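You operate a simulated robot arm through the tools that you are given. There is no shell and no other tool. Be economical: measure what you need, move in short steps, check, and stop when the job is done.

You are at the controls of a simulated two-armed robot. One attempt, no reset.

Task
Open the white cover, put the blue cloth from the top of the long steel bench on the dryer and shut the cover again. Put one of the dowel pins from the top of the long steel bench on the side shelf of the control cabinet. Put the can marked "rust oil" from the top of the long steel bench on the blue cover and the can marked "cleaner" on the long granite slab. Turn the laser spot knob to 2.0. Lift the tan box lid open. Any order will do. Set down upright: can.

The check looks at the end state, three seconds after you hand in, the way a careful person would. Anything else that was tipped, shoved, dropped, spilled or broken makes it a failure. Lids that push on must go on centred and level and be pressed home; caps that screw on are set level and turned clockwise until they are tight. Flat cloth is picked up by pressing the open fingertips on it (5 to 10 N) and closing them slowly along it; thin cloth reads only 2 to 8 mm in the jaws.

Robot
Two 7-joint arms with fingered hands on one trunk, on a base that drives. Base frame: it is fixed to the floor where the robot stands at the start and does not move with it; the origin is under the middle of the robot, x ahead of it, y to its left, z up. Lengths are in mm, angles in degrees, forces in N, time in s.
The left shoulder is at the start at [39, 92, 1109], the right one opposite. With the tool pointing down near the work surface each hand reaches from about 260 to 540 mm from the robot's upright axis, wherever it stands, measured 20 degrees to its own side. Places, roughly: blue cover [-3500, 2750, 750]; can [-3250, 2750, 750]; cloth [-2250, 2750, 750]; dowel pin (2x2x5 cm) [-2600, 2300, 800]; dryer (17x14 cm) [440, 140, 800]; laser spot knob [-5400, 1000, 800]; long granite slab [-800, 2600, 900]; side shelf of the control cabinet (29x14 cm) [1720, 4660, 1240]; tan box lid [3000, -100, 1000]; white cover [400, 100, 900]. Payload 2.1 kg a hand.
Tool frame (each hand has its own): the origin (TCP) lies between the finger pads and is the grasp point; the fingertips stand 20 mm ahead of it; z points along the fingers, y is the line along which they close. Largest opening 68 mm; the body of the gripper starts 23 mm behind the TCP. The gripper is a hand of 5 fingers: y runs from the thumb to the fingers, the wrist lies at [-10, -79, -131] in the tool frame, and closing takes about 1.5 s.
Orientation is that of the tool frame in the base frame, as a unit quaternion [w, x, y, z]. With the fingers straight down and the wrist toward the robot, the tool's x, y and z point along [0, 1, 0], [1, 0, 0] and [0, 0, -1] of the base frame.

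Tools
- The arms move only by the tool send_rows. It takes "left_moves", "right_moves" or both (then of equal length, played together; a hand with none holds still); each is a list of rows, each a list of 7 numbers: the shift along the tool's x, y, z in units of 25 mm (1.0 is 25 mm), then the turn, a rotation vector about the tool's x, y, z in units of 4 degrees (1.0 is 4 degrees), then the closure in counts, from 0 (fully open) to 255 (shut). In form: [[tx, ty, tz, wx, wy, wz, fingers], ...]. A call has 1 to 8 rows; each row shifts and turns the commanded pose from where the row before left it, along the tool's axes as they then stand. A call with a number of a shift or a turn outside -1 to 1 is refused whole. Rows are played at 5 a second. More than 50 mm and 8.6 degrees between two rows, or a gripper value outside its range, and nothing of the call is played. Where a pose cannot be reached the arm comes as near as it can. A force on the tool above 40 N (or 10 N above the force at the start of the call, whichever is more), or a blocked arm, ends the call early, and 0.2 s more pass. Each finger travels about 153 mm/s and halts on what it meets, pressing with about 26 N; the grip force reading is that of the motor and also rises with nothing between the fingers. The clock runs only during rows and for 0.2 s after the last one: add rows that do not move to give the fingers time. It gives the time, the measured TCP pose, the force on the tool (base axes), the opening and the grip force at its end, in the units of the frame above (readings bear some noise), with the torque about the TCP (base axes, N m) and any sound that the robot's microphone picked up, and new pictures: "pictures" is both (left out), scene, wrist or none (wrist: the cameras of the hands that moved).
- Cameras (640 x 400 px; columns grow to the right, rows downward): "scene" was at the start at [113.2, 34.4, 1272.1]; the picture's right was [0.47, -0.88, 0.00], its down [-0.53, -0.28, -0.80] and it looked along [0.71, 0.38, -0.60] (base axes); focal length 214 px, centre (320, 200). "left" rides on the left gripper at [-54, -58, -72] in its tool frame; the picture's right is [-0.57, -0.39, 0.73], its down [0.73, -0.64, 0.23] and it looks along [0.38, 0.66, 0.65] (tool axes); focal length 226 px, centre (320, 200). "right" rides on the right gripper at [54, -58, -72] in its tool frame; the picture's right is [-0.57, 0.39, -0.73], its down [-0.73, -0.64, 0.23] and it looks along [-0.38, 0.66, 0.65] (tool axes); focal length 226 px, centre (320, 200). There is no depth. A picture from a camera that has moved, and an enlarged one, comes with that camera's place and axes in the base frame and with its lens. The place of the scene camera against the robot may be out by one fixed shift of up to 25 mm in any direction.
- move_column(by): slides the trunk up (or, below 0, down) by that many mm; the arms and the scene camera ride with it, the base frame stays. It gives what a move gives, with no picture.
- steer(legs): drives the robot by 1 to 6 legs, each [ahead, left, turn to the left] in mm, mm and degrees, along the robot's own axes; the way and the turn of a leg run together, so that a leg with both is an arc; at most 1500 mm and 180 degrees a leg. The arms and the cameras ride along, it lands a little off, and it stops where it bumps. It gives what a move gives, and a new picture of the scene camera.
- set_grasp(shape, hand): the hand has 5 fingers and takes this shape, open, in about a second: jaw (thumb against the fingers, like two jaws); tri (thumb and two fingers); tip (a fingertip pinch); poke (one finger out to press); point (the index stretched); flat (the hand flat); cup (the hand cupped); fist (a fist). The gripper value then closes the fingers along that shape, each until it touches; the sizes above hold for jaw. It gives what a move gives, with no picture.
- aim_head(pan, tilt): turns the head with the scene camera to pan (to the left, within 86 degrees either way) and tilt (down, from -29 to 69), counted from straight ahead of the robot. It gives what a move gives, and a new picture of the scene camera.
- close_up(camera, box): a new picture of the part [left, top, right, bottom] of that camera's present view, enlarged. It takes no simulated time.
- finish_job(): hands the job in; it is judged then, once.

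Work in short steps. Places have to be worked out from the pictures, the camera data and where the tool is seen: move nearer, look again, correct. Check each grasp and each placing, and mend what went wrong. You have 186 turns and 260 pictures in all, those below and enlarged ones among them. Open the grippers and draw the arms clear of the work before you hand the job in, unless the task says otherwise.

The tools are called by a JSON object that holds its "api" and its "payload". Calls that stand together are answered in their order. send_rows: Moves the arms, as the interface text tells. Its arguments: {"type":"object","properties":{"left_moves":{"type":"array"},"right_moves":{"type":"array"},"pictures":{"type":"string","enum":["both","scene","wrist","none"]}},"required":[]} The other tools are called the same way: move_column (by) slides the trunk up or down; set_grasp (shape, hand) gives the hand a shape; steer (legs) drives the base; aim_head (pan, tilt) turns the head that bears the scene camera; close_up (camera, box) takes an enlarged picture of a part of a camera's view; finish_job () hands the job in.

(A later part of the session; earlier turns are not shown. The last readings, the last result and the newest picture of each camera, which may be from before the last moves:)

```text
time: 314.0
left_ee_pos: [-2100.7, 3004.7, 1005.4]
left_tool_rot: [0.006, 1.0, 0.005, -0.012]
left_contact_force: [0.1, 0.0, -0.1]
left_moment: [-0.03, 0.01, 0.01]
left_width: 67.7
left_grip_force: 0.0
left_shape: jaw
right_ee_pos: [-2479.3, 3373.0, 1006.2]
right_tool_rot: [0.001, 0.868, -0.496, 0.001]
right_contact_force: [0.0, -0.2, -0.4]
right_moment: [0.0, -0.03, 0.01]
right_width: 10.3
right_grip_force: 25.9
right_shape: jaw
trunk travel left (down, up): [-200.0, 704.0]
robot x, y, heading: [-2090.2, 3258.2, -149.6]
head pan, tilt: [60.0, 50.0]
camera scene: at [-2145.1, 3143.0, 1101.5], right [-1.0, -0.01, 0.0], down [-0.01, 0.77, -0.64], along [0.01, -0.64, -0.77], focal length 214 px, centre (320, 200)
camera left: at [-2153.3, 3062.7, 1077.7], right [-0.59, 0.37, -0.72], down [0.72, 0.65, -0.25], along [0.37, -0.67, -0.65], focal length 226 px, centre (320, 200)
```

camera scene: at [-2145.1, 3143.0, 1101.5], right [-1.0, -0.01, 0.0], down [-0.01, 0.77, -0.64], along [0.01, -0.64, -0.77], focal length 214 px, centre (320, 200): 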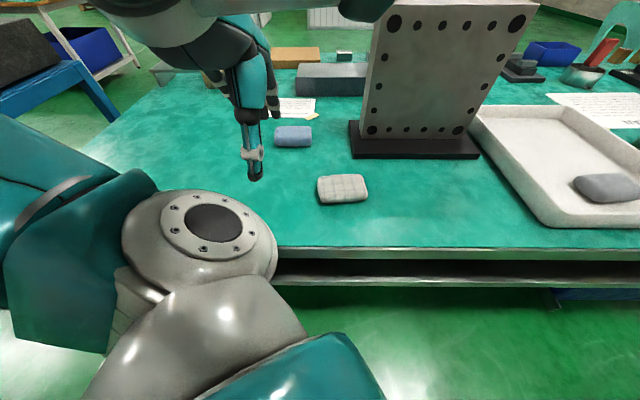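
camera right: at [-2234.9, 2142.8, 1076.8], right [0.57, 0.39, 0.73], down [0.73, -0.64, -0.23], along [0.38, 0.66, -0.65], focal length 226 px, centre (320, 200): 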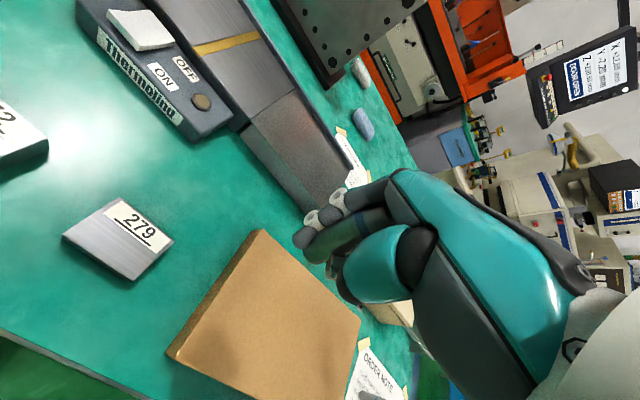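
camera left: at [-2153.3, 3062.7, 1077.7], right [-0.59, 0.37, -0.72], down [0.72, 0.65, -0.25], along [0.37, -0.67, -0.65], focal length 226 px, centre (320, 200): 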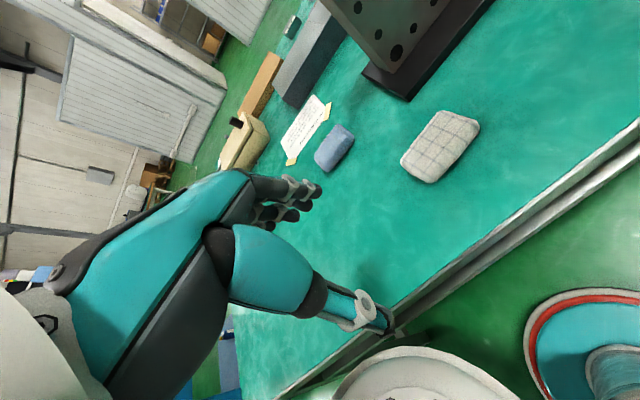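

Wrist view agrees: cloth (-2080, 2720). Advancing over it.

{"api": "send_rows", "payload": {"left_moves": [[0.05, 1, 0.4, 0, 0, 0, 0], [0.05, 1, 0.4, 0, 0, 0, 0], [0.05, 1, 0.4, 0, 0, 0, 0], [0.05, 1, 0.4, 0, 0, 0, 0], [0.05, 1, 0.4, 0, 0, 0, 0], [0.05, 1, 0.4, 0, 0, 0, 0], [0.05, 1, 0.4, 0, 0, 0, 0], [0.05, 1, 0.4, 0, 0, 0, 0]], "pictures": "none"}}

{"api": "send_rows", "payload": {"left_moves": [[0.05, 0.85, 0.3, 0, 0, 0, 0], [0.05, 0.85, 0.3, 0, 0, 0, 0], [0.05, 0.85, 0.3, 0, 0, 0, 0], [0.05, 0.8, 0.3, 0, 0, 0, 0], [0, 0, 0.3, 0, 0, 0, 0]], "pictures": "both"}}

```text
time: 315.8
left_ee_pos: [-2089.6, 2803.0, 934.1]
left_tool_rot: [0.006, 1.0, 0.006, -0.011]
left_contact_force: [0.3, 0.5, 0.4]
left_moment: [-0.02, 0.0, -0.05]
left_width: 67.7
left_grip_force: 0.1
left_shape: jaw
left hand out of reach, approached as far as the arm can: row 1
right_ee_pos: [-2479.9, 3374.4, 1006.2]
right_tool_rot: [0.001, 0.868, -0.497, 0.001]
right_contact_force: [-0.1, 0.0, -1.0]
right_moment: [0.02, -0.02, 0.0]
right_width: 10.0
right_grip_force: 25.7
right_shape: jaw
trunk travel left (down, up): [-200.0, 704.0]
robot x, y, heading: [-2091.2, 3258.4, -149.5]
head pan, tilt: [60.0, 50.0]
```

```text
time: 317.0
left_ee_pos: [-2085.3, 2719.7, 896.1]
left_tool_rot: [0.006, 1.0, 0.005, -0.012]
left_contact_force: [0.0, 0.3, -0.9]
left_moment: [0.04, 0.02, -0.04]
left_width: 67.8
left_grip_force: 0.1
left_shape: jaw
right_ee_pos: [-2479.1, 3373.8, 1005.5]
right_tool_rot: [0.001, 0.868, -0.497, 0.0]
right_contact_force: [0.2, -0.4, 0.0]
right_moment: [-0.01, 0.02, -0.03]
right_width: 10.5
right_grip_force: 25.9
right_shape: jaw
trunk travel left (down, up): [-200.0, 704.0]
robot x, y, heading: [-2093.7, 3255.3, -149.5]
head pan, tilt: [60.0, 50.0]
camera scene: at [-2145.1, 3142.9, 1101.5], right [-1.0, -0.01, 0.0], down [-0.01, 0.77, -0.64], along [0.01, -0.64, -0.77], focal length 214 px, centre (320, 200)
camera left: at [-2138.9, 2777.4, 969.9], right [-0.59, 0.37, -0.72], down [0.72, 0.65, -0.25], along [0.37, -0.67, -0.65], focal length 226 px, centre (320, 200)
```

scene: 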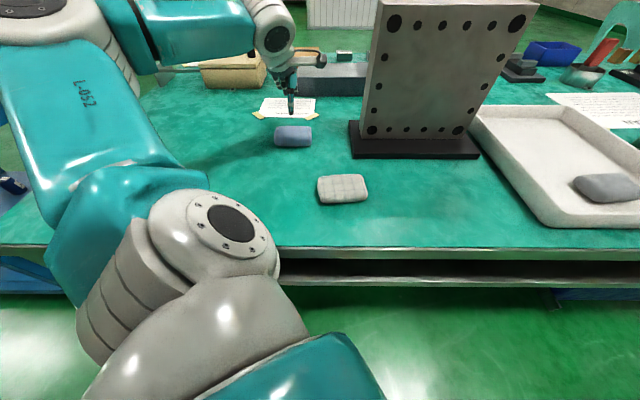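
left: 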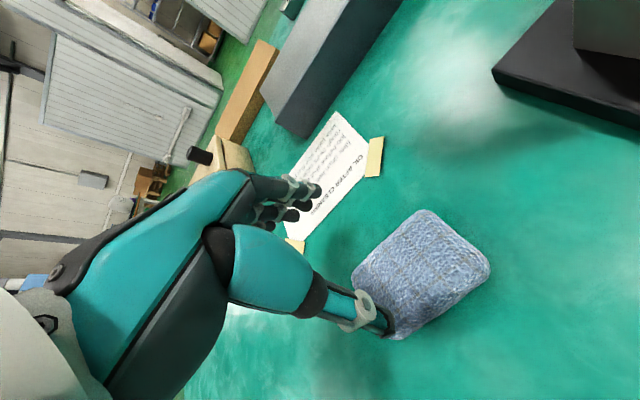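

Cloth centre (-2083, 2728). I'll set the fingers 38 mm apart, centre, and descend to just above it.

{"api": "send_rows", "payload": {"left_moves": [[0.08, -0.33, 0.5, 0, 0, 0, 110], [0, 0, 0.7, 0, 0, 0, 110], [0, 0, 0.7, 0, 0, 0, 110], [0, 0, 0.5, 0, 0, 0, 110], [0, 0, 0, 0, 0, 0, 110]], "pictures": "wrist"}}

```text
time: 318.0
left_ee_pos: [-2085.8, 2727.5, 846.0]
left_tool_rot: [0.015, 1.0, 0.006, -0.017]
left_contact_force: [0.5, -0.1, 24.1]
left_moment: [0.67, 0.05, -0.04]
left_width: 39.6
left_grip_force: 0.0
left_shape: jaw
right_ee_pos: [-2478.7, 3374.9, 1006.6]
right_tool_rot: [0.0, 0.868, -0.496, 0.0]
right_contact_force: [-0.6, -0.2, -0.1]
right_moment: [-0.02, 0.0, -0.03]
right_width: 10.3
right_grip_force: 25.5
right_shape: jaw
trunk travel left (down, up): [-200.0, 704.0]
robot x, y, heading: [-2092.3, 3255.5, -149.4]
head pan, tilt: [60.0, 50.0]
stopped in row 4 (left hand): the force on the tool passed its limit at 52 N (the readings are from after the stop); the commanded pose is now the measured one
camera left: at [-2137.9, 2785.9, 917.7], right [-0.6, 0.36, -0.72], down [0.72, 0.64, -0.27], along [0.36, -0.68, -0.64], focal length 226 px, centre (320, 200)
```

left: 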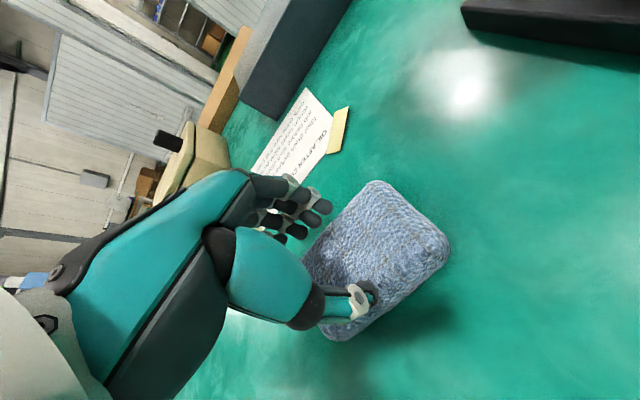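

The pad is about 30 mm thick and 45 mm wide in y (centre (-2087, 2733)), so the jaws can straddle it. Rising, opening fully, centring, then going down around it.

{"api": "send_rows", "payload": {"left_moves": [[0, 0, -1, 0, 0, 0, 0], [-0.04, -0.22, -0.4, 0, 0, 0, 0], [0, 0, 0, 0, 0, 0, 0], [0, 0, 0.7, 0, 0, 0, 0], [0, 0, 0.7, 0, 0, 0, 0], [0, 0, 0.5, 0, 0, 0, 0], [0, 0, 0.4, 0, 0, 0, 0]], "pictures": "wrist"}}

```text
time: 319.6
left_ee_pos: [-2087.3, 2730.5, 821.3]
left_tool_rot: [0.013, 1.0, 0.006, -0.015]
left_contact_force: [0.6, -1.6, 4.0]
left_moment: [-0.01, 0.01, 0.01]
left_width: 67.8
left_grip_force: 0.0
left_shape: jaw
right_ee_pos: [-2478.1, 3374.6, 1006.8]
right_tool_rot: [0.001, 0.868, -0.496, 0.001]
right_contact_force: [0.8, 0.0, -1.2]
right_moment: [-0.04, -0.02, 0.02]
right_width: 10.3
right_grip_force: 26.0
right_shape: jaw
trunk travel left (down, up): [-200.0, 704.0]
robot x, y, heading: [-2092.9, 3258.4, -149.9]
head pan, tilt: [60.0, 50.0]
camera left: at [-2139.9, 2789.5, 892.9], right [-0.59, 0.36, -0.72], down [0.72, 0.64, -0.27], along [0.37, -0.67, -0.64], focal length 226 px, centre (320, 200)
```

left: 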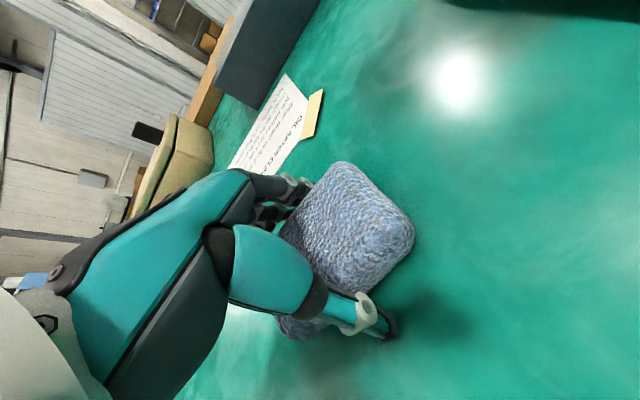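

The jaws straddle the pad. Closing slowly, then a test lift.

{"api": "send_rows", "payload": {"left_moves": [[0, 0, 0, 0, 0, 0, 60], [0, 0, 0, 0, 0, 0, 110], [0, 0, 0, 0, 0, 0, 160], [0, 0, 0, 0, 0, 0, 210], [0, 0, 0, 0, 0, 0, 255], [0, 0, 0, 0, 0, 0, 255], [0, 0, 0, 0, 0, 0, 255]], "pictures": "none"}}

{"api": "send_rows", "payload": {"left_moves": [[0, 0, -0.5, 0, 0, 0, 255], [0, 0, -0.8, 0, 0, 0, 255], [0, 0, -0.8, 0, 0, 0, 255], [0, -0.5, -0.8, 0, 0, 0, 255], [0, 0, 0, 0, 0, 0, 255]]}}

```text
time: 321.2
left_ee_pos: [-2087.0, 2730.3, 821.5]
left_tool_rot: [0.013, 1.0, 0.006, -0.016]
left_contact_force: [0.9, -0.9, 3.5]
left_moment: [-0.05, -0.04, -0.06]
left_width: 53.1
left_grip_force: 26.0
left_shape: jaw
right_ee_pos: [-2479.3, 3373.0, 1005.8]
right_tool_rot: [0.0, 0.868, -0.497, 0.001]
right_contact_force: [0.3, 0.4, -0.7]
right_moment: [0.0, 0.01, -0.01]
right_width: 10.1
right_grip_force: 26.1
right_shape: jaw
trunk travel left (down, up): [-200.0, 704.0]
robot x, y, heading: [-2091.6, 3259.0, -149.6]
head pan, tilt: [60.0, 50.0]
```

```text
time: 322.4
left_ee_pos: [-2084.7, 2745.9, 892.7]
left_tool_rot: [0.012, 1.0, 0.005, -0.015]
left_contact_force: [0.6, 0.0, 0.1]
left_moment: [0.0, 0.0, 0.03]
left_width: 52.6
left_grip_force: 25.1
left_shape: jaw
right_ee_pos: [-2478.6, 3372.9, 1005.9]
right_tool_rot: [0.001, 0.868, -0.497, 0.001]
right_contact_force: [-0.1, -0.4, 0.0]
right_moment: [0.0, -0.06, 0.0]
right_width: 10.3
right_grip_force: 26.0
right_shape: jaw
trunk travel left (down, up): [-200.0, 704.0]
robot x, y, heading: [-2091.8, 3257.4, -149.6]
head pan, tilt: [60.0, 50.0]
camera scene: at [-2145.1, 3142.9, 1101.5], right [-1.0, -0.01, 0.0], down [-0.01, 0.77, -0.64], along [0.01, -0.64, -0.77], focal length 214 px, centre (320, 200)
camera left: at [-2136.5, 2804.3, 964.6], right [-0.59, 0.36, -0.72], down [0.72, 0.64, -0.27], along [0.37, -0.67, -0.64], focal length 226 px, centre (320, 200)
```

scene: 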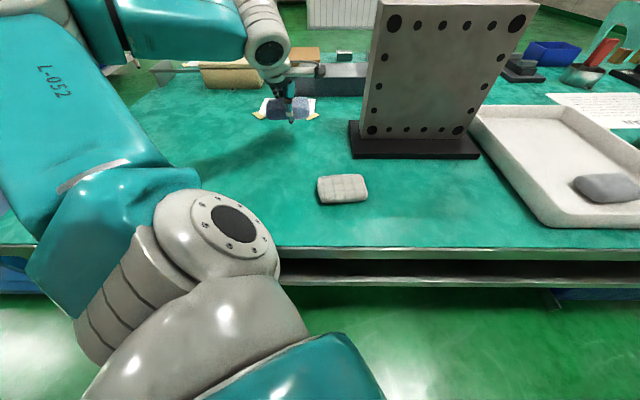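
left: 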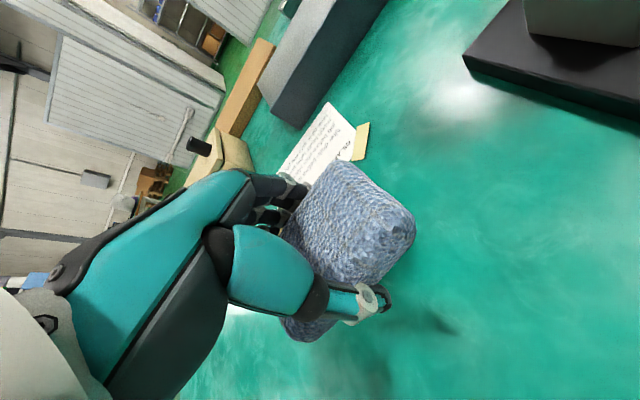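

The cloth is held (53 mm). Retracting over the edge, then raising the column and turning east.

{"api": "send_rows", "payload": {"left_moves": [[0, -1, -0.7, 0, 0, 0, 255], [0, -1, -0.7, 0, 0, 0, 255], [0, -1, -0.7, 0, 0, 0, 255], [0, -1, -0.5, 0, 0, 0, 255], [0, -1, 0, 0, 0, 0, 255], [0, -1, 0, 0, 0, 0, 255], [0, -1, 0, 0, 0, 0, 255], [0, -1, 0, 0, 0, 0, 255]], "pictures": "none"}}

{"api": "move_column", "payload": {"by": 150}}

{"api": "aim_head", "payload": {"pan": 0, "tilt": 20}}

{"api": "steer", "payload": {"legs": [[-120, -250, 0], [0, 0, 150]]}}

```text
time: 324.2
left_ee_pos: [-2088.4, 2925.4, 984.4]
left_tool_rot: [0.011, 1.0, 0.006, -0.016]
left_contact_force: [-0.2, -0.2, 0.5]
left_moment: [0.03, 0.01, 0.02]
left_width: 52.3
left_grip_force: 26.0
left_shape: jaw
left hand out of reach, approached as far as the arm can: row 6, 7, 8
right_ee_pos: [-2479.9, 3374.4, 1006.4]
right_tool_rot: [0.001, 0.868, -0.497, 0.0]
right_contact_force: [0.2, 0.4, -1.5]
right_moment: [0.01, 0.01, -0.01]
right_width: 10.5
right_grip_force: 25.8
right_shape: jaw
trunk travel left (down, up): [-200.0, 704.0]
robot x, y, heading: [-2091.6, 3259.2, -149.6]
head pan, tilt: [60.0, 50.0]
```

```text
time: 325.9
left_ee_pos: [-2088.2, 2924.6, 1131.9]
left_tool_rot: [0.012, 1.0, 0.007, -0.016]
left_contact_force: [0.8, -0.3, -0.9]
left_moment: [0.01, -0.01, -0.01]
left_width: 52.9
left_grip_force: 25.4
left_shape: jaw
right_ee_pos: [-2479.0, 3372.4, 1156.6]
right_tool_rot: [0.0, 0.868, -0.497, 0.002]
right_contact_force: [0.1, 0.0, -0.5]
right_moment: [-0.02, -0.02, 0.01]
right_width: 9.9
right_grip_force: 25.5
right_shape: jaw
trunk travel left (down, up): [-350.0, 554.0]
robot x, y, heading: [-2092.2, 3256.2, -149.5]
head pan, tilt: [60.0, 50.0]
```

```text
time: 327.2
left_ee_pos: [-2087.3, 2925.1, 1132.5]
left_tool_rot: [0.01, 1.0, 0.006, -0.015]
left_contact_force: [-0.3, 0.4, -0.6]
left_moment: [-0.01, -0.01, -0.02]
left_width: 52.5
left_grip_force: 26.1
left_shape: jaw
right_ee_pos: [-2479.2, 3373.5, 1157.1]
right_tool_rot: [0.0, 0.868, -0.497, 0.0]
right_contact_force: [0.5, 0.7, -0.7]
right_moment: [-0.01, 0.0, -0.01]
right_width: 10.3
right_grip_force: 25.9
right_shape: jaw
trunk travel left (down, up): [-350.0, 554.0]
robot x, y, heading: [-2095.4, 3254.4, -149.6]
head pan, tilt: [0.0, 20.0]
camera scene: at [-2203.6, 3185.8, 1298.8], right [-0.51, 0.86, 0.0], down [0.3, 0.17, -0.94], along [-0.81, -0.48, -0.34], focal length 214 px, centre (320, 200)
```

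scene: 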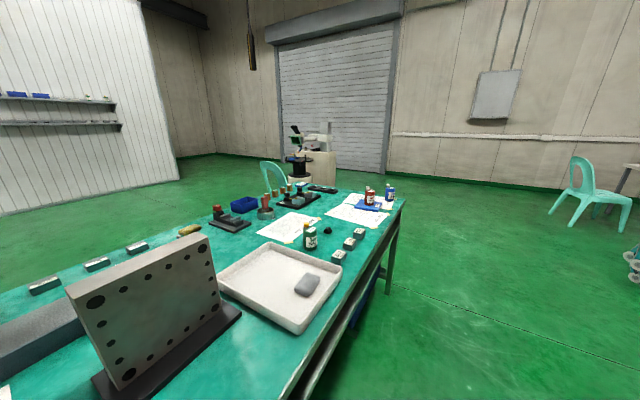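

```text
time: 335.3
left_ee_pos: [-1946.7, 3822.0, 1131.9]
left_tool_rot: [0.019, 0.273, 0.962, 0.006]
left_contact_force: [0.6, 0.5, 0.8]
left_moment: [0.01, 0.01, 0.01]
left_width: 51.9
left_grip_force: 25.9
left_shape: jaw
right_ee_pos: [-1855.9, 3235.2, 1156.2]
right_tool_rot: [0.0, 0.718, 0.696, 0.001]
right_contact_force: [0.5, -0.8, -0.5]
right_moment: [0.03, 0.02, -0.03]
right_width: 10.0
right_grip_force: 25.6
right_shape: jaw
trunk travel left (down, up): [-350.0, 554.0]
robot x, y, heading: [-2120.3, 3538.8, -1.7]
head pan, tilt: [0.0, 20.0]
camera scene: at [-1990.7, 3527.9, 1298.8], right [-0.03, -1.0, 0.0], down [-0.34, 0.01, -0.94], along [0.94, -0.03, -0.34], focal length 214 px, centre (320, 200)
```

scene: 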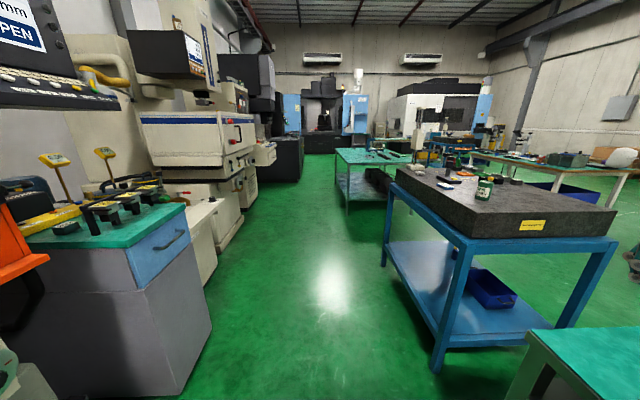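

Cans still in place. The control cabinet should be near pixel (243, 126); zooming there.

{"api": "close_up", "payload": {"camera": "scene", "box": [200, 70, 360, 170]}}

```text
4.00 times, centred on (280, 120) of scene
camera zoom: at [-1990.7, 3527.9, 1298.8], right [-0.03, -1.0, 0.0], down [-0.34, 0.01, -0.94], along [0.94, -0.03, -0.34], focal length 858 px, centre (480, 520)
```

zoom: 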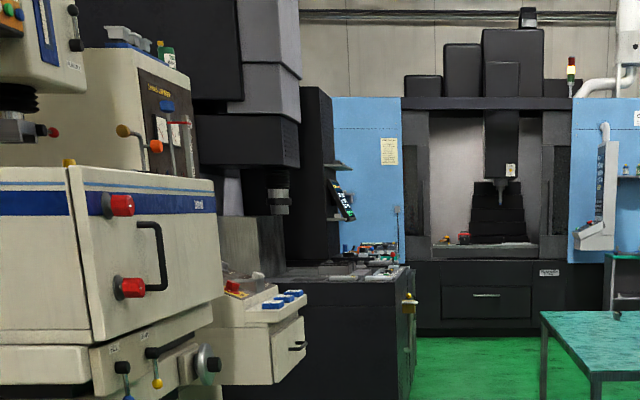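

Driving east along the corridor to about x = 280.

{"api": "steer", "payload": {"legs": [[0, 0, 1.7], [1200, -60, 0], [1200, 0, 0]]}}

{"api": "aim_head", "payload": {"pan": 35, "tilt": 10}}

```text
time: 347.4
left_ee_pos: [443.1, 3777.6, 1131.4]
left_tool_rot: [0.018, 0.255, 0.967, 0.007]
left_contact_force: [0.1, -0.3, -0.2]
left_moment: [-0.03, -0.04, 0.02]
left_width: 52.2
left_grip_force: 26.1
left_shape: jaw
right_ee_pos: [554.3, 3193.5, 1156.3]
right_tool_rot: [-0.001, 0.706, 0.708, 0.0]
right_contact_force: [-0.5, -0.3, -1.0]
right_moment: [0.0, -0.01, 0.01]
right_width: 10.3
right_grip_force: 25.8
right_shape: jaw
trunk travel left (down, up): [-350.0, 554.0]
robot x, y, heading: [281.9, 3486.6, 0.1]
head pan, tilt: [0.0, 20.0]
camera scene: at [408.7, 3481.6, 1298.8], right [0.0, -1.0, 0.0], down [-0.34, 0.0, -0.94], along [0.94, 0.0, -0.34], focal length 214 px, centre (320, 200)
```

scene: 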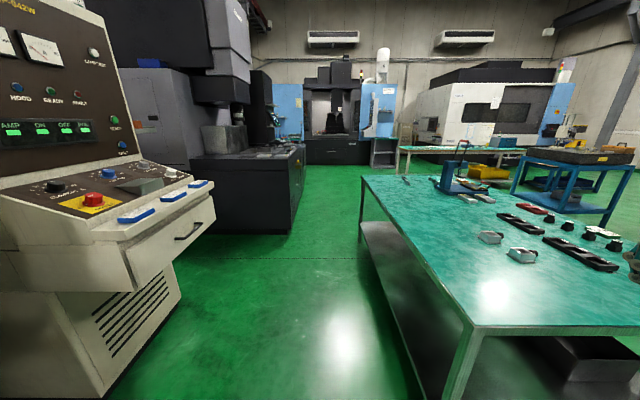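

```text
time: 348.4
left_ee_pos: [442.8, 3778.1, 1131.2]
left_tool_rot: [0.019, 0.255, 0.967, 0.008]
left_contact_force: [-0.2, -0.1, -0.5]
left_moment: [0.0, 0.01, 0.01]
left_width: 52.1
left_grip_force: 26.0
left_shape: jaw
right_ee_pos: [555.1, 3192.8, 1156.3]
right_tool_rot: [0.0, 0.705, 0.709, 0.0]
right_contact_force: [-0.9, 0.5, -1.3]
right_moment: [0.02, -0.01, 0.01]
right_width: 10.1
right_grip_force: 25.8
right_shape: jaw
trunk travel left (down, up): [-350.0, 554.0]
robot x, y, heading: [277.4, 3484.6, 0.3]
head pan, tilt: [35.0, 10.0]
camera scene: at [391.5, 3534.8, 1315.1], right [0.58, -0.82, 0.0], down [-0.14, -0.1, -0.98], along [0.8, 0.57, -0.17], focal length 214 px, centre (320, 200)
```

scene: 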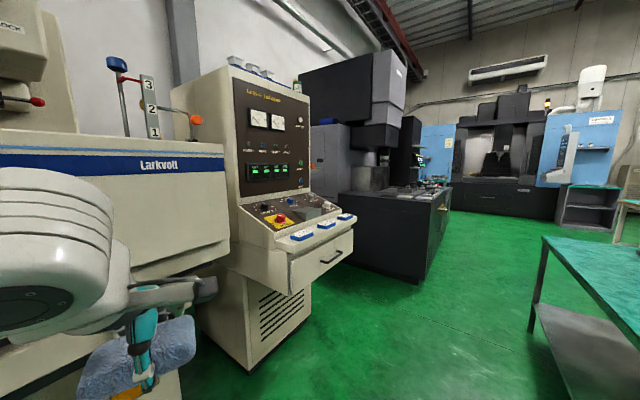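

The control cabinet is on my left with a console drawer out to y ≈ 3920. I'll keep clear, drive further east and look at its east side for the shelf.

{"api": "steer", "payload": {"legs": [[1400, -40, 0]]}}

{"api": "aim_head", "payload": {"pan": 84, "tilt": 10}}

```text
time: 355.4
left_ee_pos: [1845.5, 3739.2, 1131.3]
left_tool_rot: [0.017, 0.257, 0.966, 0.007]
left_contact_force: [0.2, 0.3, -0.4]
left_moment: [-0.02, -0.01, -0.01]
left_width: 52.2
left_grip_force: 26.3
left_shape: jaw
right_ee_pos: [1954.1, 3153.5, 1155.3]
right_tool_rot: [0.0, 0.708, 0.706, 0.0]
right_contact_force: [0.7, -0.2, -0.9]
right_moment: [-0.01, -0.01, -0.01]
right_width: 10.1
right_grip_force: 25.6
right_shape: jaw
trunk travel left (down, up): [-350.0, 554.0]
robot x, y, heading: [1681.2, 3454.9, 0.1]
head pan, tilt: [35.0, 10.0]
camera scene: at [1793.1, 3496.5, 1315.1], right [0.57, -0.82, 0.0], down [-0.14, -0.1, -0.98], along [0.81, 0.56, -0.17], focal length 214 px, centre (320, 200)
```

scene: 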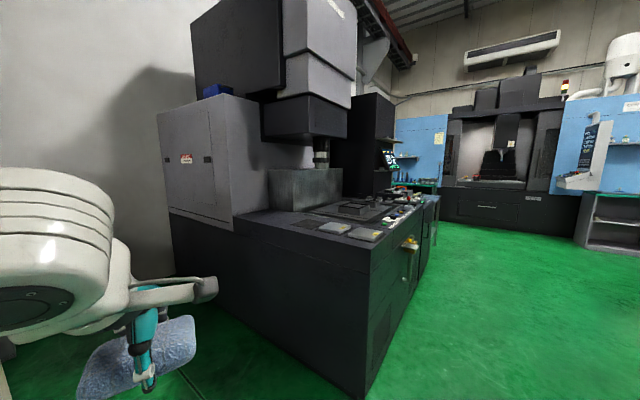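

```text
time: 356.6
left_ee_pos: [1845.6, 3739.4, 1133.3]
left_tool_rot: [0.017, 0.257, 0.966, 0.008]
left_contact_force: [0.8, 0.5, 0.3]
left_moment: [0.0, 0.01, -0.03]
left_width: 52.1
left_grip_force: 25.7
left_shape: jaw
right_ee_pos: [1954.5, 3153.4, 1156.7]
right_tool_rot: [-0.001, 0.708, 0.706, 0.001]
right_contact_force: [0.4, 0.7, -0.3]
right_moment: [0.02, 0.01, 0.01]
right_width: 10.0
right_grip_force: 26.0
right_shape: jaw
trunk travel left (down, up): [-350.0, 554.0]
robot x, y, heading: [1679.7, 3452.8, 0.1]
head pan, tilt: [84.0, 10.0]
camera scene: at [1726.8, 3535.7, 1315.1], right [0.99, -0.11, 0.0], down [-0.02, -0.17, -0.98], along [0.11, 0.98, -0.17], focal length 214 px, centre (320, 200)
```

scene: 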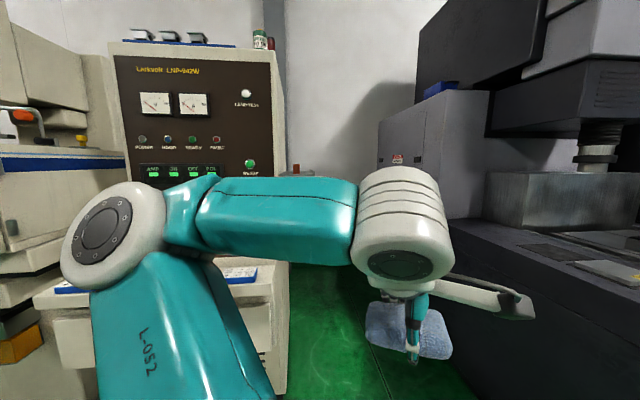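

The cabinet's side shelf is on its east side, in an open bay (x ≈ 1650–2740). I'll drive east, move into the bay, and turn to face west.

{"api": "steer", "payload": {"legs": [[540, 0, 0], [0, 450, 0]]}}

{"api": "aim_head", "payload": {"pan": 84, "tilt": 15}}

```text
time: 362.1
left_ee_pos: [2386.2, 4192.6, 1133.5]
left_tool_rot: [0.018, 0.253, 0.967, 0.007]
left_contact_force: [0.0, -0.2, -0.1]
left_moment: [-0.02, -0.02, 0.04]
left_width: 52.4
left_grip_force: 26.1
left_shape: jaw
right_ee_pos: [2499.4, 3608.8, 1157.4]
right_tool_rot: [-0.001, 0.705, 0.71, 0.002]
right_contact_force: [0.0, -0.9, -0.4]
right_moment: [-0.01, 0.02, -0.01]
right_width: 10.2
right_grip_force: 25.8
right_shape: jaw
trunk travel left (down, up): [-350.0, 554.0]
robot x, y, heading: [2225.6, 3900.4, 0.3]
head pan, tilt: [84.0, 10.0]
camera scene: at [2267.9, 3988.5, 1315.1], right [1.0, -0.1, 0.0], down [-0.02, -0.17, -0.98], along [0.1, 0.98, -0.17], focal length 214 px, centre (320, 200)
```

scene: 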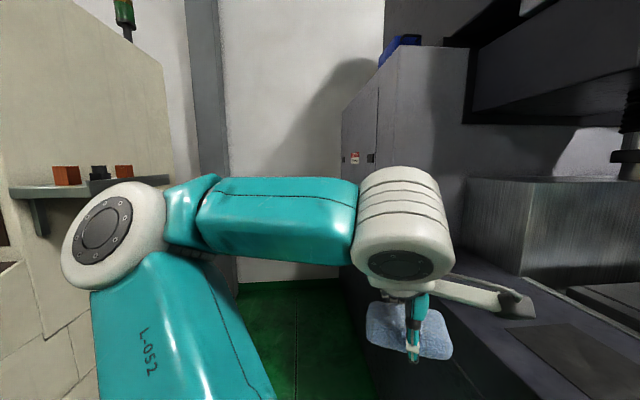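

```text
time: 362.7
left_ee_pos: [2385.6, 4194.2, 1132.3]
left_tool_rot: [0.018, 0.252, 0.967, 0.008]
left_contact_force: [0.4, -0.3, -0.2]
left_moment: [-0.04, -0.03, 0.01]
left_width: 52.1
left_grip_force: 25.7
left_shape: jaw
right_ee_pos: [2498.8, 3608.5, 1156.6]
right_tool_rot: [0.0, 0.705, 0.709, 0.001]
right_contact_force: [0.7, 0.0, 0.3]
right_moment: [0.0, 0.02, 0.0]
right_width: 10.1
right_grip_force: 25.8
right_shape: jaw
trunk travel left (down, up): [-350.0, 554.0]
robot x, y, heading: [2224.0, 3906.4, 0.3]
head pan, tilt: [84.0, 15.0]
camera scene: at [2268.0, 3988.8, 1307.0], right [1.0, -0.1, 0.0], down [-0.03, -0.26, -0.97], along [0.09, 0.96, -0.26], focal length 214 px, centre (320, 200)
```

scene: 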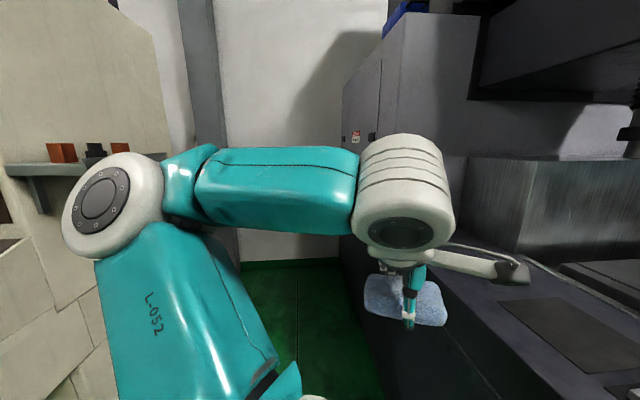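

The shelf with brown blocks is on the cabinet's east face. I'll back up 90 mm, turn 180° to face west, and look again.

{"api": "aim_head", "payload": {"pan": -40, "tilt": 15}}

{"api": "steer", "payload": {"legs": [[-90, 0, 0], [0, 0, 179.5]]}}

```text
time: 364.8
left_ee_pos: [2385.2, 4192.5, 1132.5]
left_tool_rot: [0.018, 0.253, 0.967, 0.008]
left_contact_force: [0.2, 0.0, -0.5]
left_moment: [0.03, -0.01, -0.01]
left_width: 52.3
left_grip_force: 25.9
left_shape: jaw
right_ee_pos: [2500.0, 3607.7, 1157.0]
right_tool_rot: [-0.001, 0.705, 0.709, 0.001]
right_contact_force: [0.8, -0.1, -0.4]
right_moment: [-0.03, 0.0, -0.01]
right_width: 10.2
right_grip_force: 26.4
right_shape: jaw
trunk travel left (down, up): [-350.0, 554.0]
robot x, y, heading: [2223.3, 3901.2, 0.4]
head pan, tilt: [-40.0, 15.0]
camera scene: at [2331.0, 3836.4, 1307.0], right [-0.64, -0.77, 0.0], down [-0.2, 0.16, -0.97], along [0.75, -0.61, -0.26], focal length 214 px, centre (320, 200)
```

scene: 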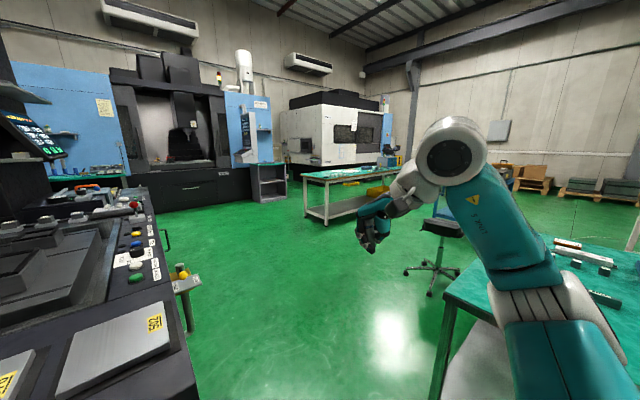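

```text
time: 373.2
left_ee_pos: [1967.9, 3612.9, 1132.3]
left_tool_rot: [0.007, 0.967, -0.255, -0.018]
left_contact_force: [-0.1, -0.4, -0.9]
left_moment: [-0.02, 0.01, -0.04]
left_width: 51.9
left_grip_force: 26.3
left_shape: jaw
right_ee_pos: [1855.6, 4196.5, 1156.1]
right_tool_rot: [0.0, 0.707, -0.707, 0.001]
right_contact_force: [0.1, 0.8, -0.3]
right_moment: [0.0, 0.0, -0.02]
right_width: 10.0
right_grip_force: 26.2
right_shape: jaw
trunk travel left (down, up): [-350.0, 554.0]
robot x, y, heading: [2132.2, 3902.7, -179.6]
head pan, tilt: [-40.0, 15.0]
camera scene: at [2023.9, 3954.7, 1307.0], right [0.64, 0.77, 0.0], down [0.2, -0.17, -0.97], along [-0.74, 0.62, -0.26], focal length 214 px, centre (320, 200)
```

scene: 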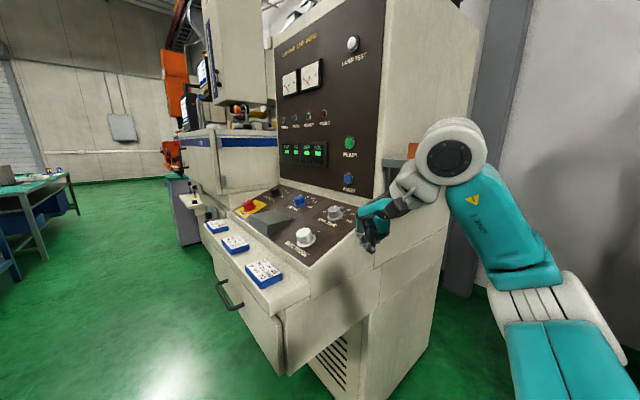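

The cabinet's east face lies near x ≈ 1600, y 4660–5260. Raising the column 200 mm and sliding north 650 mm alongside it.

{"api": "move_column", "payload": {"by": 200}}

{"api": "aim_head", "payload": {"pan": -20, "tilt": 35}}

{"api": "steer", "payload": {"legs": [[0, -650, 0]]}}

```text
time: 375.4
left_ee_pos: [1966.8, 3611.9, 1332.1]
left_tool_rot: [0.007, 0.967, -0.256, -0.018]
left_contact_force: [-0.1, 0.6, -0.4]
left_moment: [0.01, 0.01, -0.01]
left_width: 52.0
left_grip_force: 26.5
left_shape: jaw
right_ee_pos: [1855.2, 4197.3, 1356.1]
right_tool_rot: [0.0, 0.708, -0.706, 0.001]
right_contact_force: [0.9, 0.4, 0.0]
right_moment: [0.0, -0.02, 0.02]
right_width: 9.9
right_grip_force: 25.3
right_shape: jaw
trunk travel left (down, up): [-550.0, 354.0]
robot x, y, heading: [2128.6, 3903.9, -180.0]
head pan, tilt: [-40.0, 15.0]
```

```text
time: 376.2
left_ee_pos: [1967.1, 3612.2, 1333.1]
left_tool_rot: [0.008, 0.966, -0.256, -0.019]
left_contact_force: [0.7, -0.4, -0.6]
left_moment: [0.01, 0.0, 0.0]
left_width: 51.8
left_grip_force: 26.4
left_shape: jaw
right_ee_pos: [1857.2, 4196.0, 1356.9]
right_tool_rot: [0.001, 0.708, -0.706, 0.001]
right_contact_force: [-0.3, -0.4, -0.6]
right_moment: [0.01, 0.01, -0.02]
right_width: 10.2
right_grip_force: 26.1
right_shape: jaw
trunk travel left (down, up): [-550.0, 354.0]
robot x, y, heading: [2135.5, 3901.0, -179.9]
head pan, tilt: [-20.0, 35.0]
camera scene: at [2031.7, 3924.9, 1476.0], right [0.34, 0.94, 0.0], down [0.54, -0.2, -0.82], along [-0.77, 0.28, -0.57], focal length 214 px, centre (320, 200)
```

scene: 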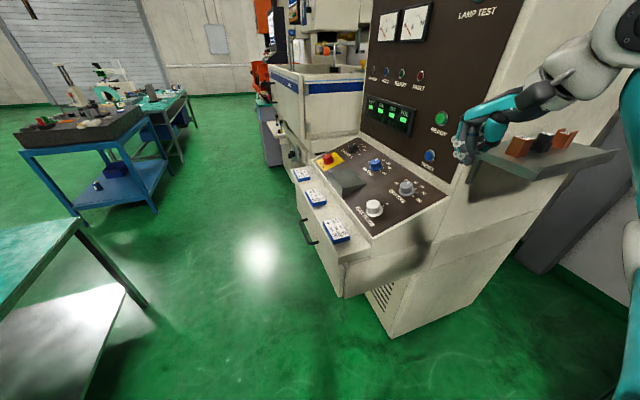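

```text
time: 379.8
left_ee_pos: [1965.8, 4269.3, 1331.8]
left_tool_rot: [0.008, 0.968, -0.249, -0.018]
left_contact_force: [-0.5, -1.0, 0.1]
left_moment: [0.0, 0.0, -0.04]
left_width: 51.8
left_grip_force: 26.0
left_shape: jaw
right_ee_pos: [1846.5, 4852.4, 1355.8]
right_tool_rot: [0.0, 0.712, -0.702, 0.0]
right_contact_force: [0.5, -0.5, -0.6]
right_moment: [0.0, -0.02, 0.01]
right_width: 10.2
right_grip_force: 26.0
right_shape: jaw
trunk travel left (down, up): [-550.0, 354.0]
robot x, y, heading: [2126.2, 4563.1, -178.9]
head pan, tilt: [-20.0, 35.0]
camera scene: at [2025.3, 4582.7, 1475.9], right [0.33, 0.94, 0.0], down [0.54, -0.19, -0.82], along [-0.77, 0.27, -0.57], focal length 214 px, centre (320, 200)
```

scene: 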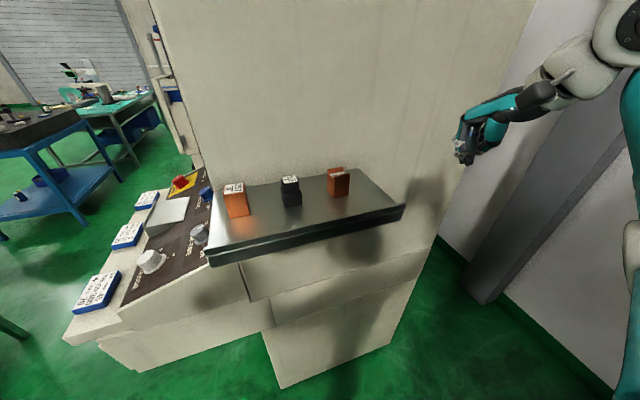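

Shelf: x 1655–1803, y 4510–4800, with three blocks along x ≈ 1728. The free spot by its right end, about (1762, 4768), suits the pin. Moving the right hand above it.

{"api": "send_rows", "payload": {"right_moves": [[0.55, 0.57, 0, 0, 0, 0, 255], [0.55, 0.57, 0, 0, 0, 0, 255], [0.55, 0.57, 0, 0, 0, 0, 255], [0.55, 0.57, 0.2, 0, 0, 0, 255], [0.55, 0.57, 0.4, 0, 0, 0, 255], [0.55, 0.57, 0.5, 0, 0, 0, 255]]}}

```text
time: 381.2
left_ee_pos: [1965.8, 4268.4, 1332.1]
left_tool_rot: [0.006, 0.968, -0.249, -0.018]
left_contact_force: [0.0, -0.2, 0.3]
left_moment: [-0.01, 0.01, 0.0]
left_width: 52.0
left_grip_force: 25.6
left_shape: jaw
right_ee_pos: [1763.8, 4768.0, 1329.0]
right_tool_rot: [0.0, 0.713, -0.702, 0.0]
right_contact_force: [0.8, 0.9, -0.1]
right_moment: [-0.03, 0.01, -0.02]
right_width: 10.0
right_grip_force: 25.8
right_shape: jaw
trunk travel left (down, up): [-550.0, 354.0]
robot x, y, heading: [2125.2, 4556.1, -178.8]
head pan, tilt: [-20.0, 35.0]
camera scene: at [2025.1, 4582.0, 1475.9], right [0.33, 0.94, 0.0], down [0.54, -0.19, -0.82], along [-0.77, 0.27, -0.57], focal length 214 px, centre (320, 200)
camera right: at [1821.4, 4714.2, 1399.3], right [-0.4, 0.56, 0.73], down [0.63, 0.74, -0.23], along [-0.67, 0.37, -0.65], focal length 226 px, centre (320, 200)
```

scene: 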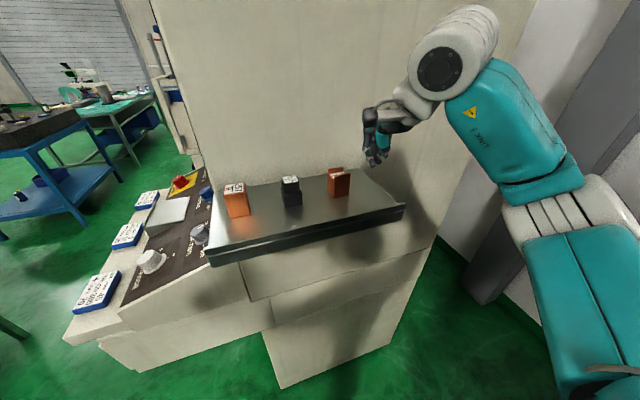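
right: 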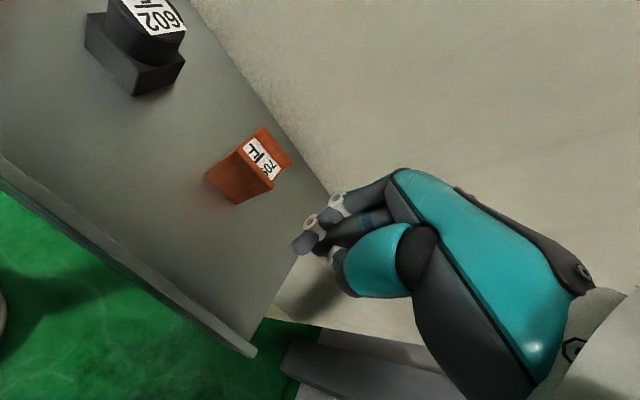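

Shelf's right edge is y ≈ 4815, block's right corner (1730, 4746). Let me check the pin's attitude in the hand.

{"api": "close_up", "payload": {"camera": "right", "box": [270, 160, 430, 300]}}

{"api": "close_up", "payload": {"camera": "scene", "box": [340, 90, 440, 180]}}

```text
2.86 times, centred on (350, 230) of right
camera zoom: at [1821.4, 4714.2, 1399.3], right [-0.4, 0.56, 0.73], down [0.63, 0.74, -0.23], along [-0.67, 0.37, -0.65], focal length 646 px, centre (234, 114)
```

zoom: 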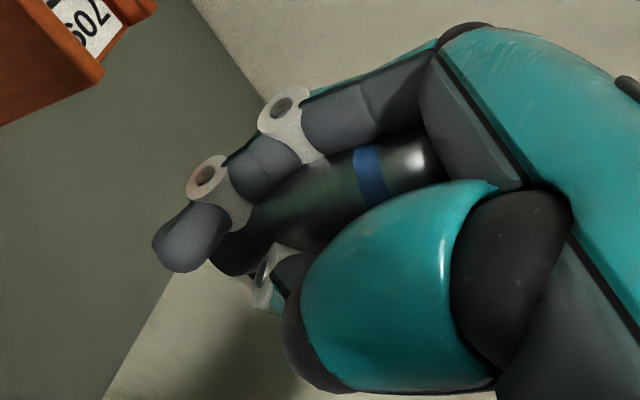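

```text
4.44 times, centred on (390, 135) of scene
camera zoom: at [2025.1, 4582.0, 1475.9], right [0.33, 0.94, 0.0], down [0.54, -0.19, -0.82], along [-0.77, 0.27, -0.57], focal length 953 px, centre (9, 489)
```

zoom: 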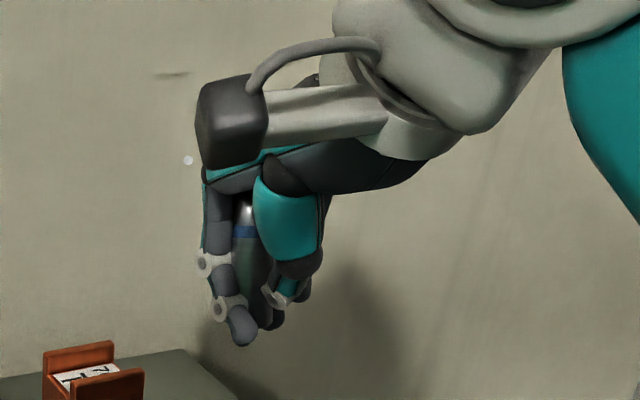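

The pin is upright in the fingers with its bottom about level with the fingertips. Shifting 8 mm right and lowering to feel the shelf.

{"api": "send_rows", "payload": {"right_moves": [[-0.32, 0, 0.5, 0, 0, 0, 255], [0, 0, 0.6, 0, 0, 0, 255], [0, 0, 0.6, 0, 0, 0, 255], [0, 0, 0.2, 0, 0, 0, 255], [0, 0, 0.1, 0, 0, 0, 255], [0, 0, 0, 0, 0, 0, 255]], "pictures": "wrist"}}

```text
time: 382.6
left_ee_pos: [1965.0, 4269.0, 1333.3]
left_tool_rot: [0.008, 0.968, -0.249, -0.018]
left_contact_force: [0.7, 0.2, -0.1]
left_moment: [0.0, 0.03, -0.01]
left_width: 52.0
left_grip_force: 25.5
left_shape: jaw
right_ee_pos: [1763.1, 4774.7, 1279.9]
right_tool_rot: [0.001, 0.713, -0.701, 0.0]
right_contact_force: [0.0, -0.5, -1.3]
right_moment: [-0.03, 0.0, -0.01]
right_width: 9.9
right_grip_force: 25.5
right_shape: jaw
trunk travel left (down, up): [-550.0, 354.0]
robot x, y, heading: [2122.4, 4557.3, -179.3]
head pan, tilt: [-20.0, 35.0]
camera right: at [1821.1, 4722.7, 1350.3], right [-0.4, 0.56, 0.73], down [0.63, 0.74, -0.23], along [-0.67, 0.37, -0.65], focal length 226 px, centre (320, 200)
```

right: 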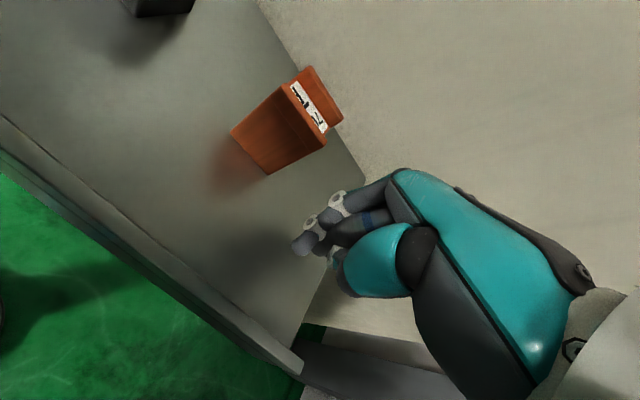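

Shelf edge y ≈ 4823, so there is 48 mm margin. Lowering slowly.

{"api": "send_rows", "payload": {"right_moves": [[0, 0, 0.15, 0, 0, 0, 255], [0, 0, 0.15, 0, 0, 0, 255], [0, 0, 0.1, 0, 0, 0, 255], [0, 0, 0, 0, 0, 0, 255]], "pictures": "none"}}

{"api": "send_rows", "payload": {"right_moves": [[0, 0, 0.12, 0, 0, 0, 255], [0, 0, 0.1, 0, 0, 0, 255], [0, 0, 0, 0, 0, 0, 255]], "pictures": "none"}}

```text
time: 383.6
left_ee_pos: [1965.2, 4268.9, 1332.2]
left_tool_rot: [0.008, 0.968, -0.249, -0.018]
left_contact_force: [0.5, 0.0, -0.6]
left_moment: [0.0, 0.02, -0.03]
left_width: 51.9
left_grip_force: 25.9
left_shape: jaw
right_ee_pos: [1762.0, 4774.9, 1269.3]
right_tool_rot: [0.001, 0.712, -0.702, 0.0]
right_contact_force: [0.8, -0.1, -1.1]
right_moment: [-0.02, 0.03, -0.01]
right_width: 10.0
right_grip_force: 26.6
right_shape: jaw
trunk travel left (down, up): [-550.0, 354.0]
robot x, y, heading: [2126.6, 4561.0, -178.9]
head pan, tilt: [-20.0, 35.0]
```

```text
time: 384.4
left_ee_pos: [1965.8, 4267.2, 1332.4]
left_tool_rot: [0.007, 0.968, -0.249, -0.019]
left_contact_force: [-0.1, -0.2, -0.8]
left_moment: [-0.02, 0.01, 0.01]
left_width: 52.1
left_grip_force: 25.6
left_shape: jaw
right_ee_pos: [1761.6, 4774.3, 1265.0]
right_tool_rot: [0.002, 0.711, -0.703, -0.001]
right_contact_force: [-8.2, 3.6, 31.2]
right_moment: [0.4, 0.41, 0.0]
right_width: 12.6
right_grip_force: 25.8
right_shape: jaw
trunk travel left (down, up): [-550.0, 354.0]
robot x, y, heading: [2124.2, 4561.4, -179.0]
head pan, tilt: [-20.0, 35.0]
```

Firm contact with the shelf. Easing up 1 mm and opening slowly, then rising.

{"api": "send_rows", "payload": {"right_moves": [[0, 0, -0.06, 0, 0, 0, 240], [0, 0, 0, 0, 0, 0, 215], [0, 0, 0, 0, 0, 0, 195], [0, 0, 0, 0, 0, 0, 180], [0, 0, 0, 0, 0, 0, 165], [0, 0, 0, 0, 0, 0, 150], [0, 0, 0, 0, 0, 0, 135], [0, 0, 0, 0, 0, 0, 120]], "pictures": "wrist"}}

```text
time: 386.2
left_ee_pos: [1968.7, 4268.5, 1332.5]
left_tool_rot: [0.007, 0.968, -0.248, -0.019]
left_contact_force: [-0.5, 0.4, -0.3]
left_moment: [0.04, -0.01, 0.01]
left_width: 52.0
left_grip_force: 26.2
left_shape: jaw
right_ee_pos: [1765.0, 4775.4, 1266.2]
right_tool_rot: [0.001, 0.711, -0.703, -0.002]
right_contact_force: [3.3, 4.3, 37.1]
right_moment: [0.13, 0.1, -0.03]
right_width: 25.0
right_grip_force: 0.0
right_shape: jaw
trunk travel left (down, up): [-550.0, 354.0]
robot x, y, heading: [2124.3, 4562.8, -178.9]
head pan, tilt: [-20.0, 35.0]
camera right: at [1823.6, 4722.1, 1337.6], right [-0.39, 0.56, 0.73], down [0.63, 0.74, -0.23], along [-0.67, 0.37, -0.64], focal length 226 px, centre (320, 200)
```

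right: 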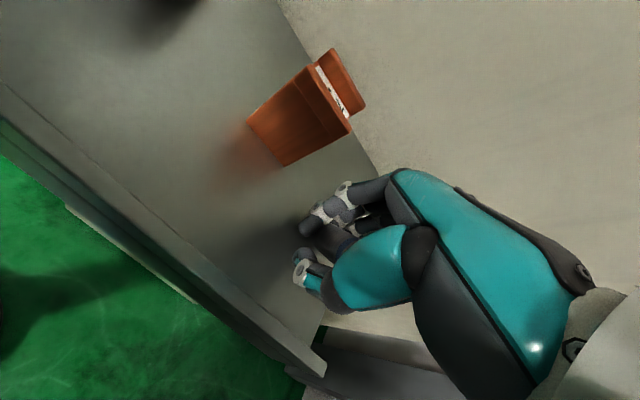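

The fingertips press the shelf as they open; rising 4 mm and opening a little further.

{"api": "send_rows", "payload": {"right_moves": [[0, 0, -0.1, 0, 0, 0, 120], [0, 0, -0.1, 0, 0, 0, 110], [0, 0, -0.1, 0, 0, 0, 95], [0, 0, 0, 0, 0, 0, 90], [0, 0, 0, 0, 0, 0, 90]], "pictures": "none"}}

{"api": "close_up", "payload": {"camera": "right", "box": [250, 140, 450, 340]}}

```text
time: 387.4
left_ee_pos: [1964.9, 4267.3, 1333.1]
left_tool_rot: [0.008, 0.969, -0.248, -0.018]
left_contact_force: [-0.3, 0.3, -0.3]
left_moment: [-0.02, 0.01, -0.01]
left_width: 51.8
left_grip_force: 26.0
left_shape: jaw
right_ee_pos: [1762.1, 4774.4, 1272.3]
right_tool_rot: [0.0, 0.713, -0.701, 0.001]
right_contact_force: [-0.1, -0.3, 0.8]
right_moment: [0.01, 0.02, 0.03]
right_width: 43.7
right_grip_force: 0.0
right_shape: jaw
trunk travel left (down, up): [-550.0, 354.0]
robot x, y, heading: [2124.5, 4559.4, -179.3]
head pan, tilt: [-20.0, 35.0]
```

```text
2.00 times, centred on (350, 240) of right
camera zoom: at [1820.8, 4723.0, 1343.0], right [-0.4, 0.56, 0.73], down [0.63, 0.74, -0.23], along [-0.67, 0.37, -0.65], focal length 452 px, centre (260, 120)
```

zoom: 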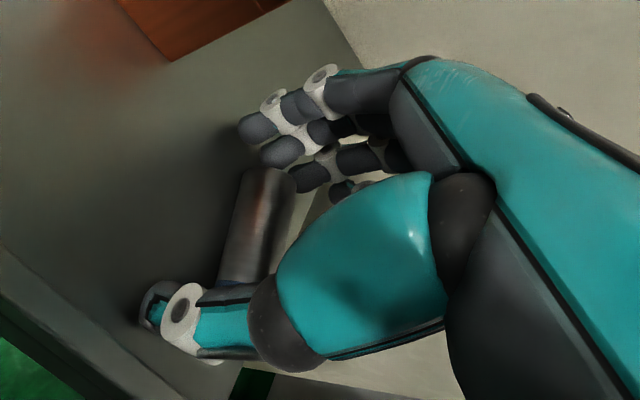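

The pin has tilted toward the thumb. Closing slowly at this height should push it upright again between the fingers with its foot on the shelf.

{"api": "send_rows", "payload": {"right_moves": [[0, 0, 0, 0, 0, 0, 110], [0, 0, 0, 0, 0, 0, 125], [0, 0, 0, 0, 0, 0, 140], [0, 0, 0, 0, 0, 0, 155], [0, 0, 0, 0, 0, 0, 170], [0, 0, 0, 0, 0, 0, 185], [0, 0, 0, 0, 0, 0, 200], [0, 0, 0, 0, 0, 0, 215]], "pictures": "none"}}

{"api": "close_up", "payload": {"camera": "right", "box": [250, 140, 450, 340]}}

{"api": "close_up", "payload": {"camera": "scene", "box": [330, 120, 430, 220]}}

```text
time: 389.2
left_ee_pos: [1966.2, 4269.7, 1332.0]
left_tool_rot: [0.008, 0.968, -0.249, -0.019]
left_contact_force: [-0.4, 0.8, -0.3]
left_moment: [-0.01, 0.0, -0.02]
left_width: 51.9
left_grip_force: 26.1
left_shape: jaw
right_ee_pos: [1762.5, 4775.2, 1272.2]
right_tool_rot: [0.001, 0.713, -0.701, 0.001]
right_contact_force: [0.1, -1.0, 0.8]
right_moment: [-0.02, -0.04, -0.03]
right_width: 10.8
right_grip_force: 0.1
right_shape: jaw
trunk travel left (down, up): [-550.0, 354.0]
robot x, y, heading: [2124.5, 4558.4, -179.1]
head pan, tilt: [-20.0, 35.0]
```

```text
2.00 times, centred on (350, 240) of right
camera zoom: at [1821.0, 4723.0, 1343.2], right [-0.4, 0.56, 0.73], down [0.63, 0.74, -0.23], along [-0.67, 0.37, -0.65], focal length 452 px, centre (260, 120)
```

zoom: 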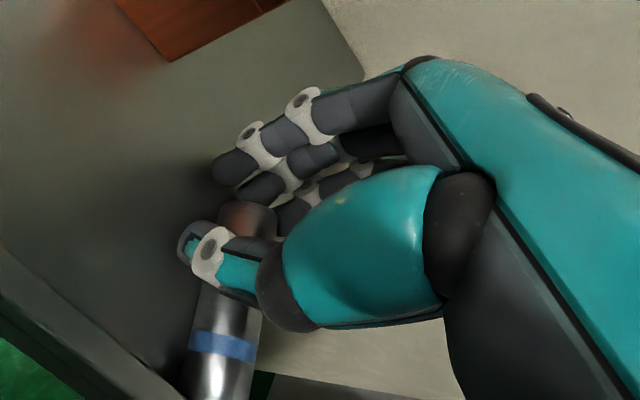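

```text
4.00 times, centred on (380, 170) of scene
camera zoom: at [2025.3, 4582.2, 1475.9], right [0.33, 0.94, 0.0], down [0.54, -0.19, -0.82], along [-0.77, 0.27, -0.57], focal length 858 px, centre (80, 320)
```

zoom: 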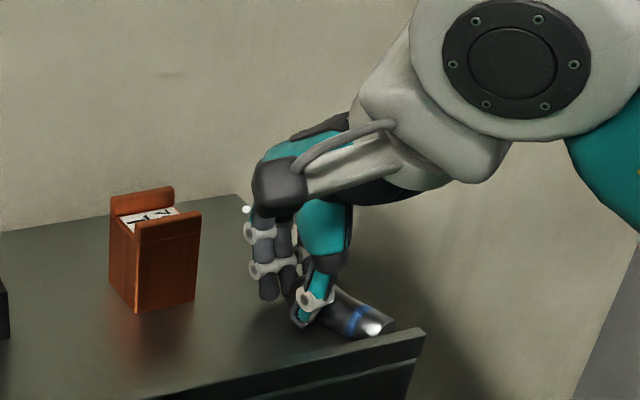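

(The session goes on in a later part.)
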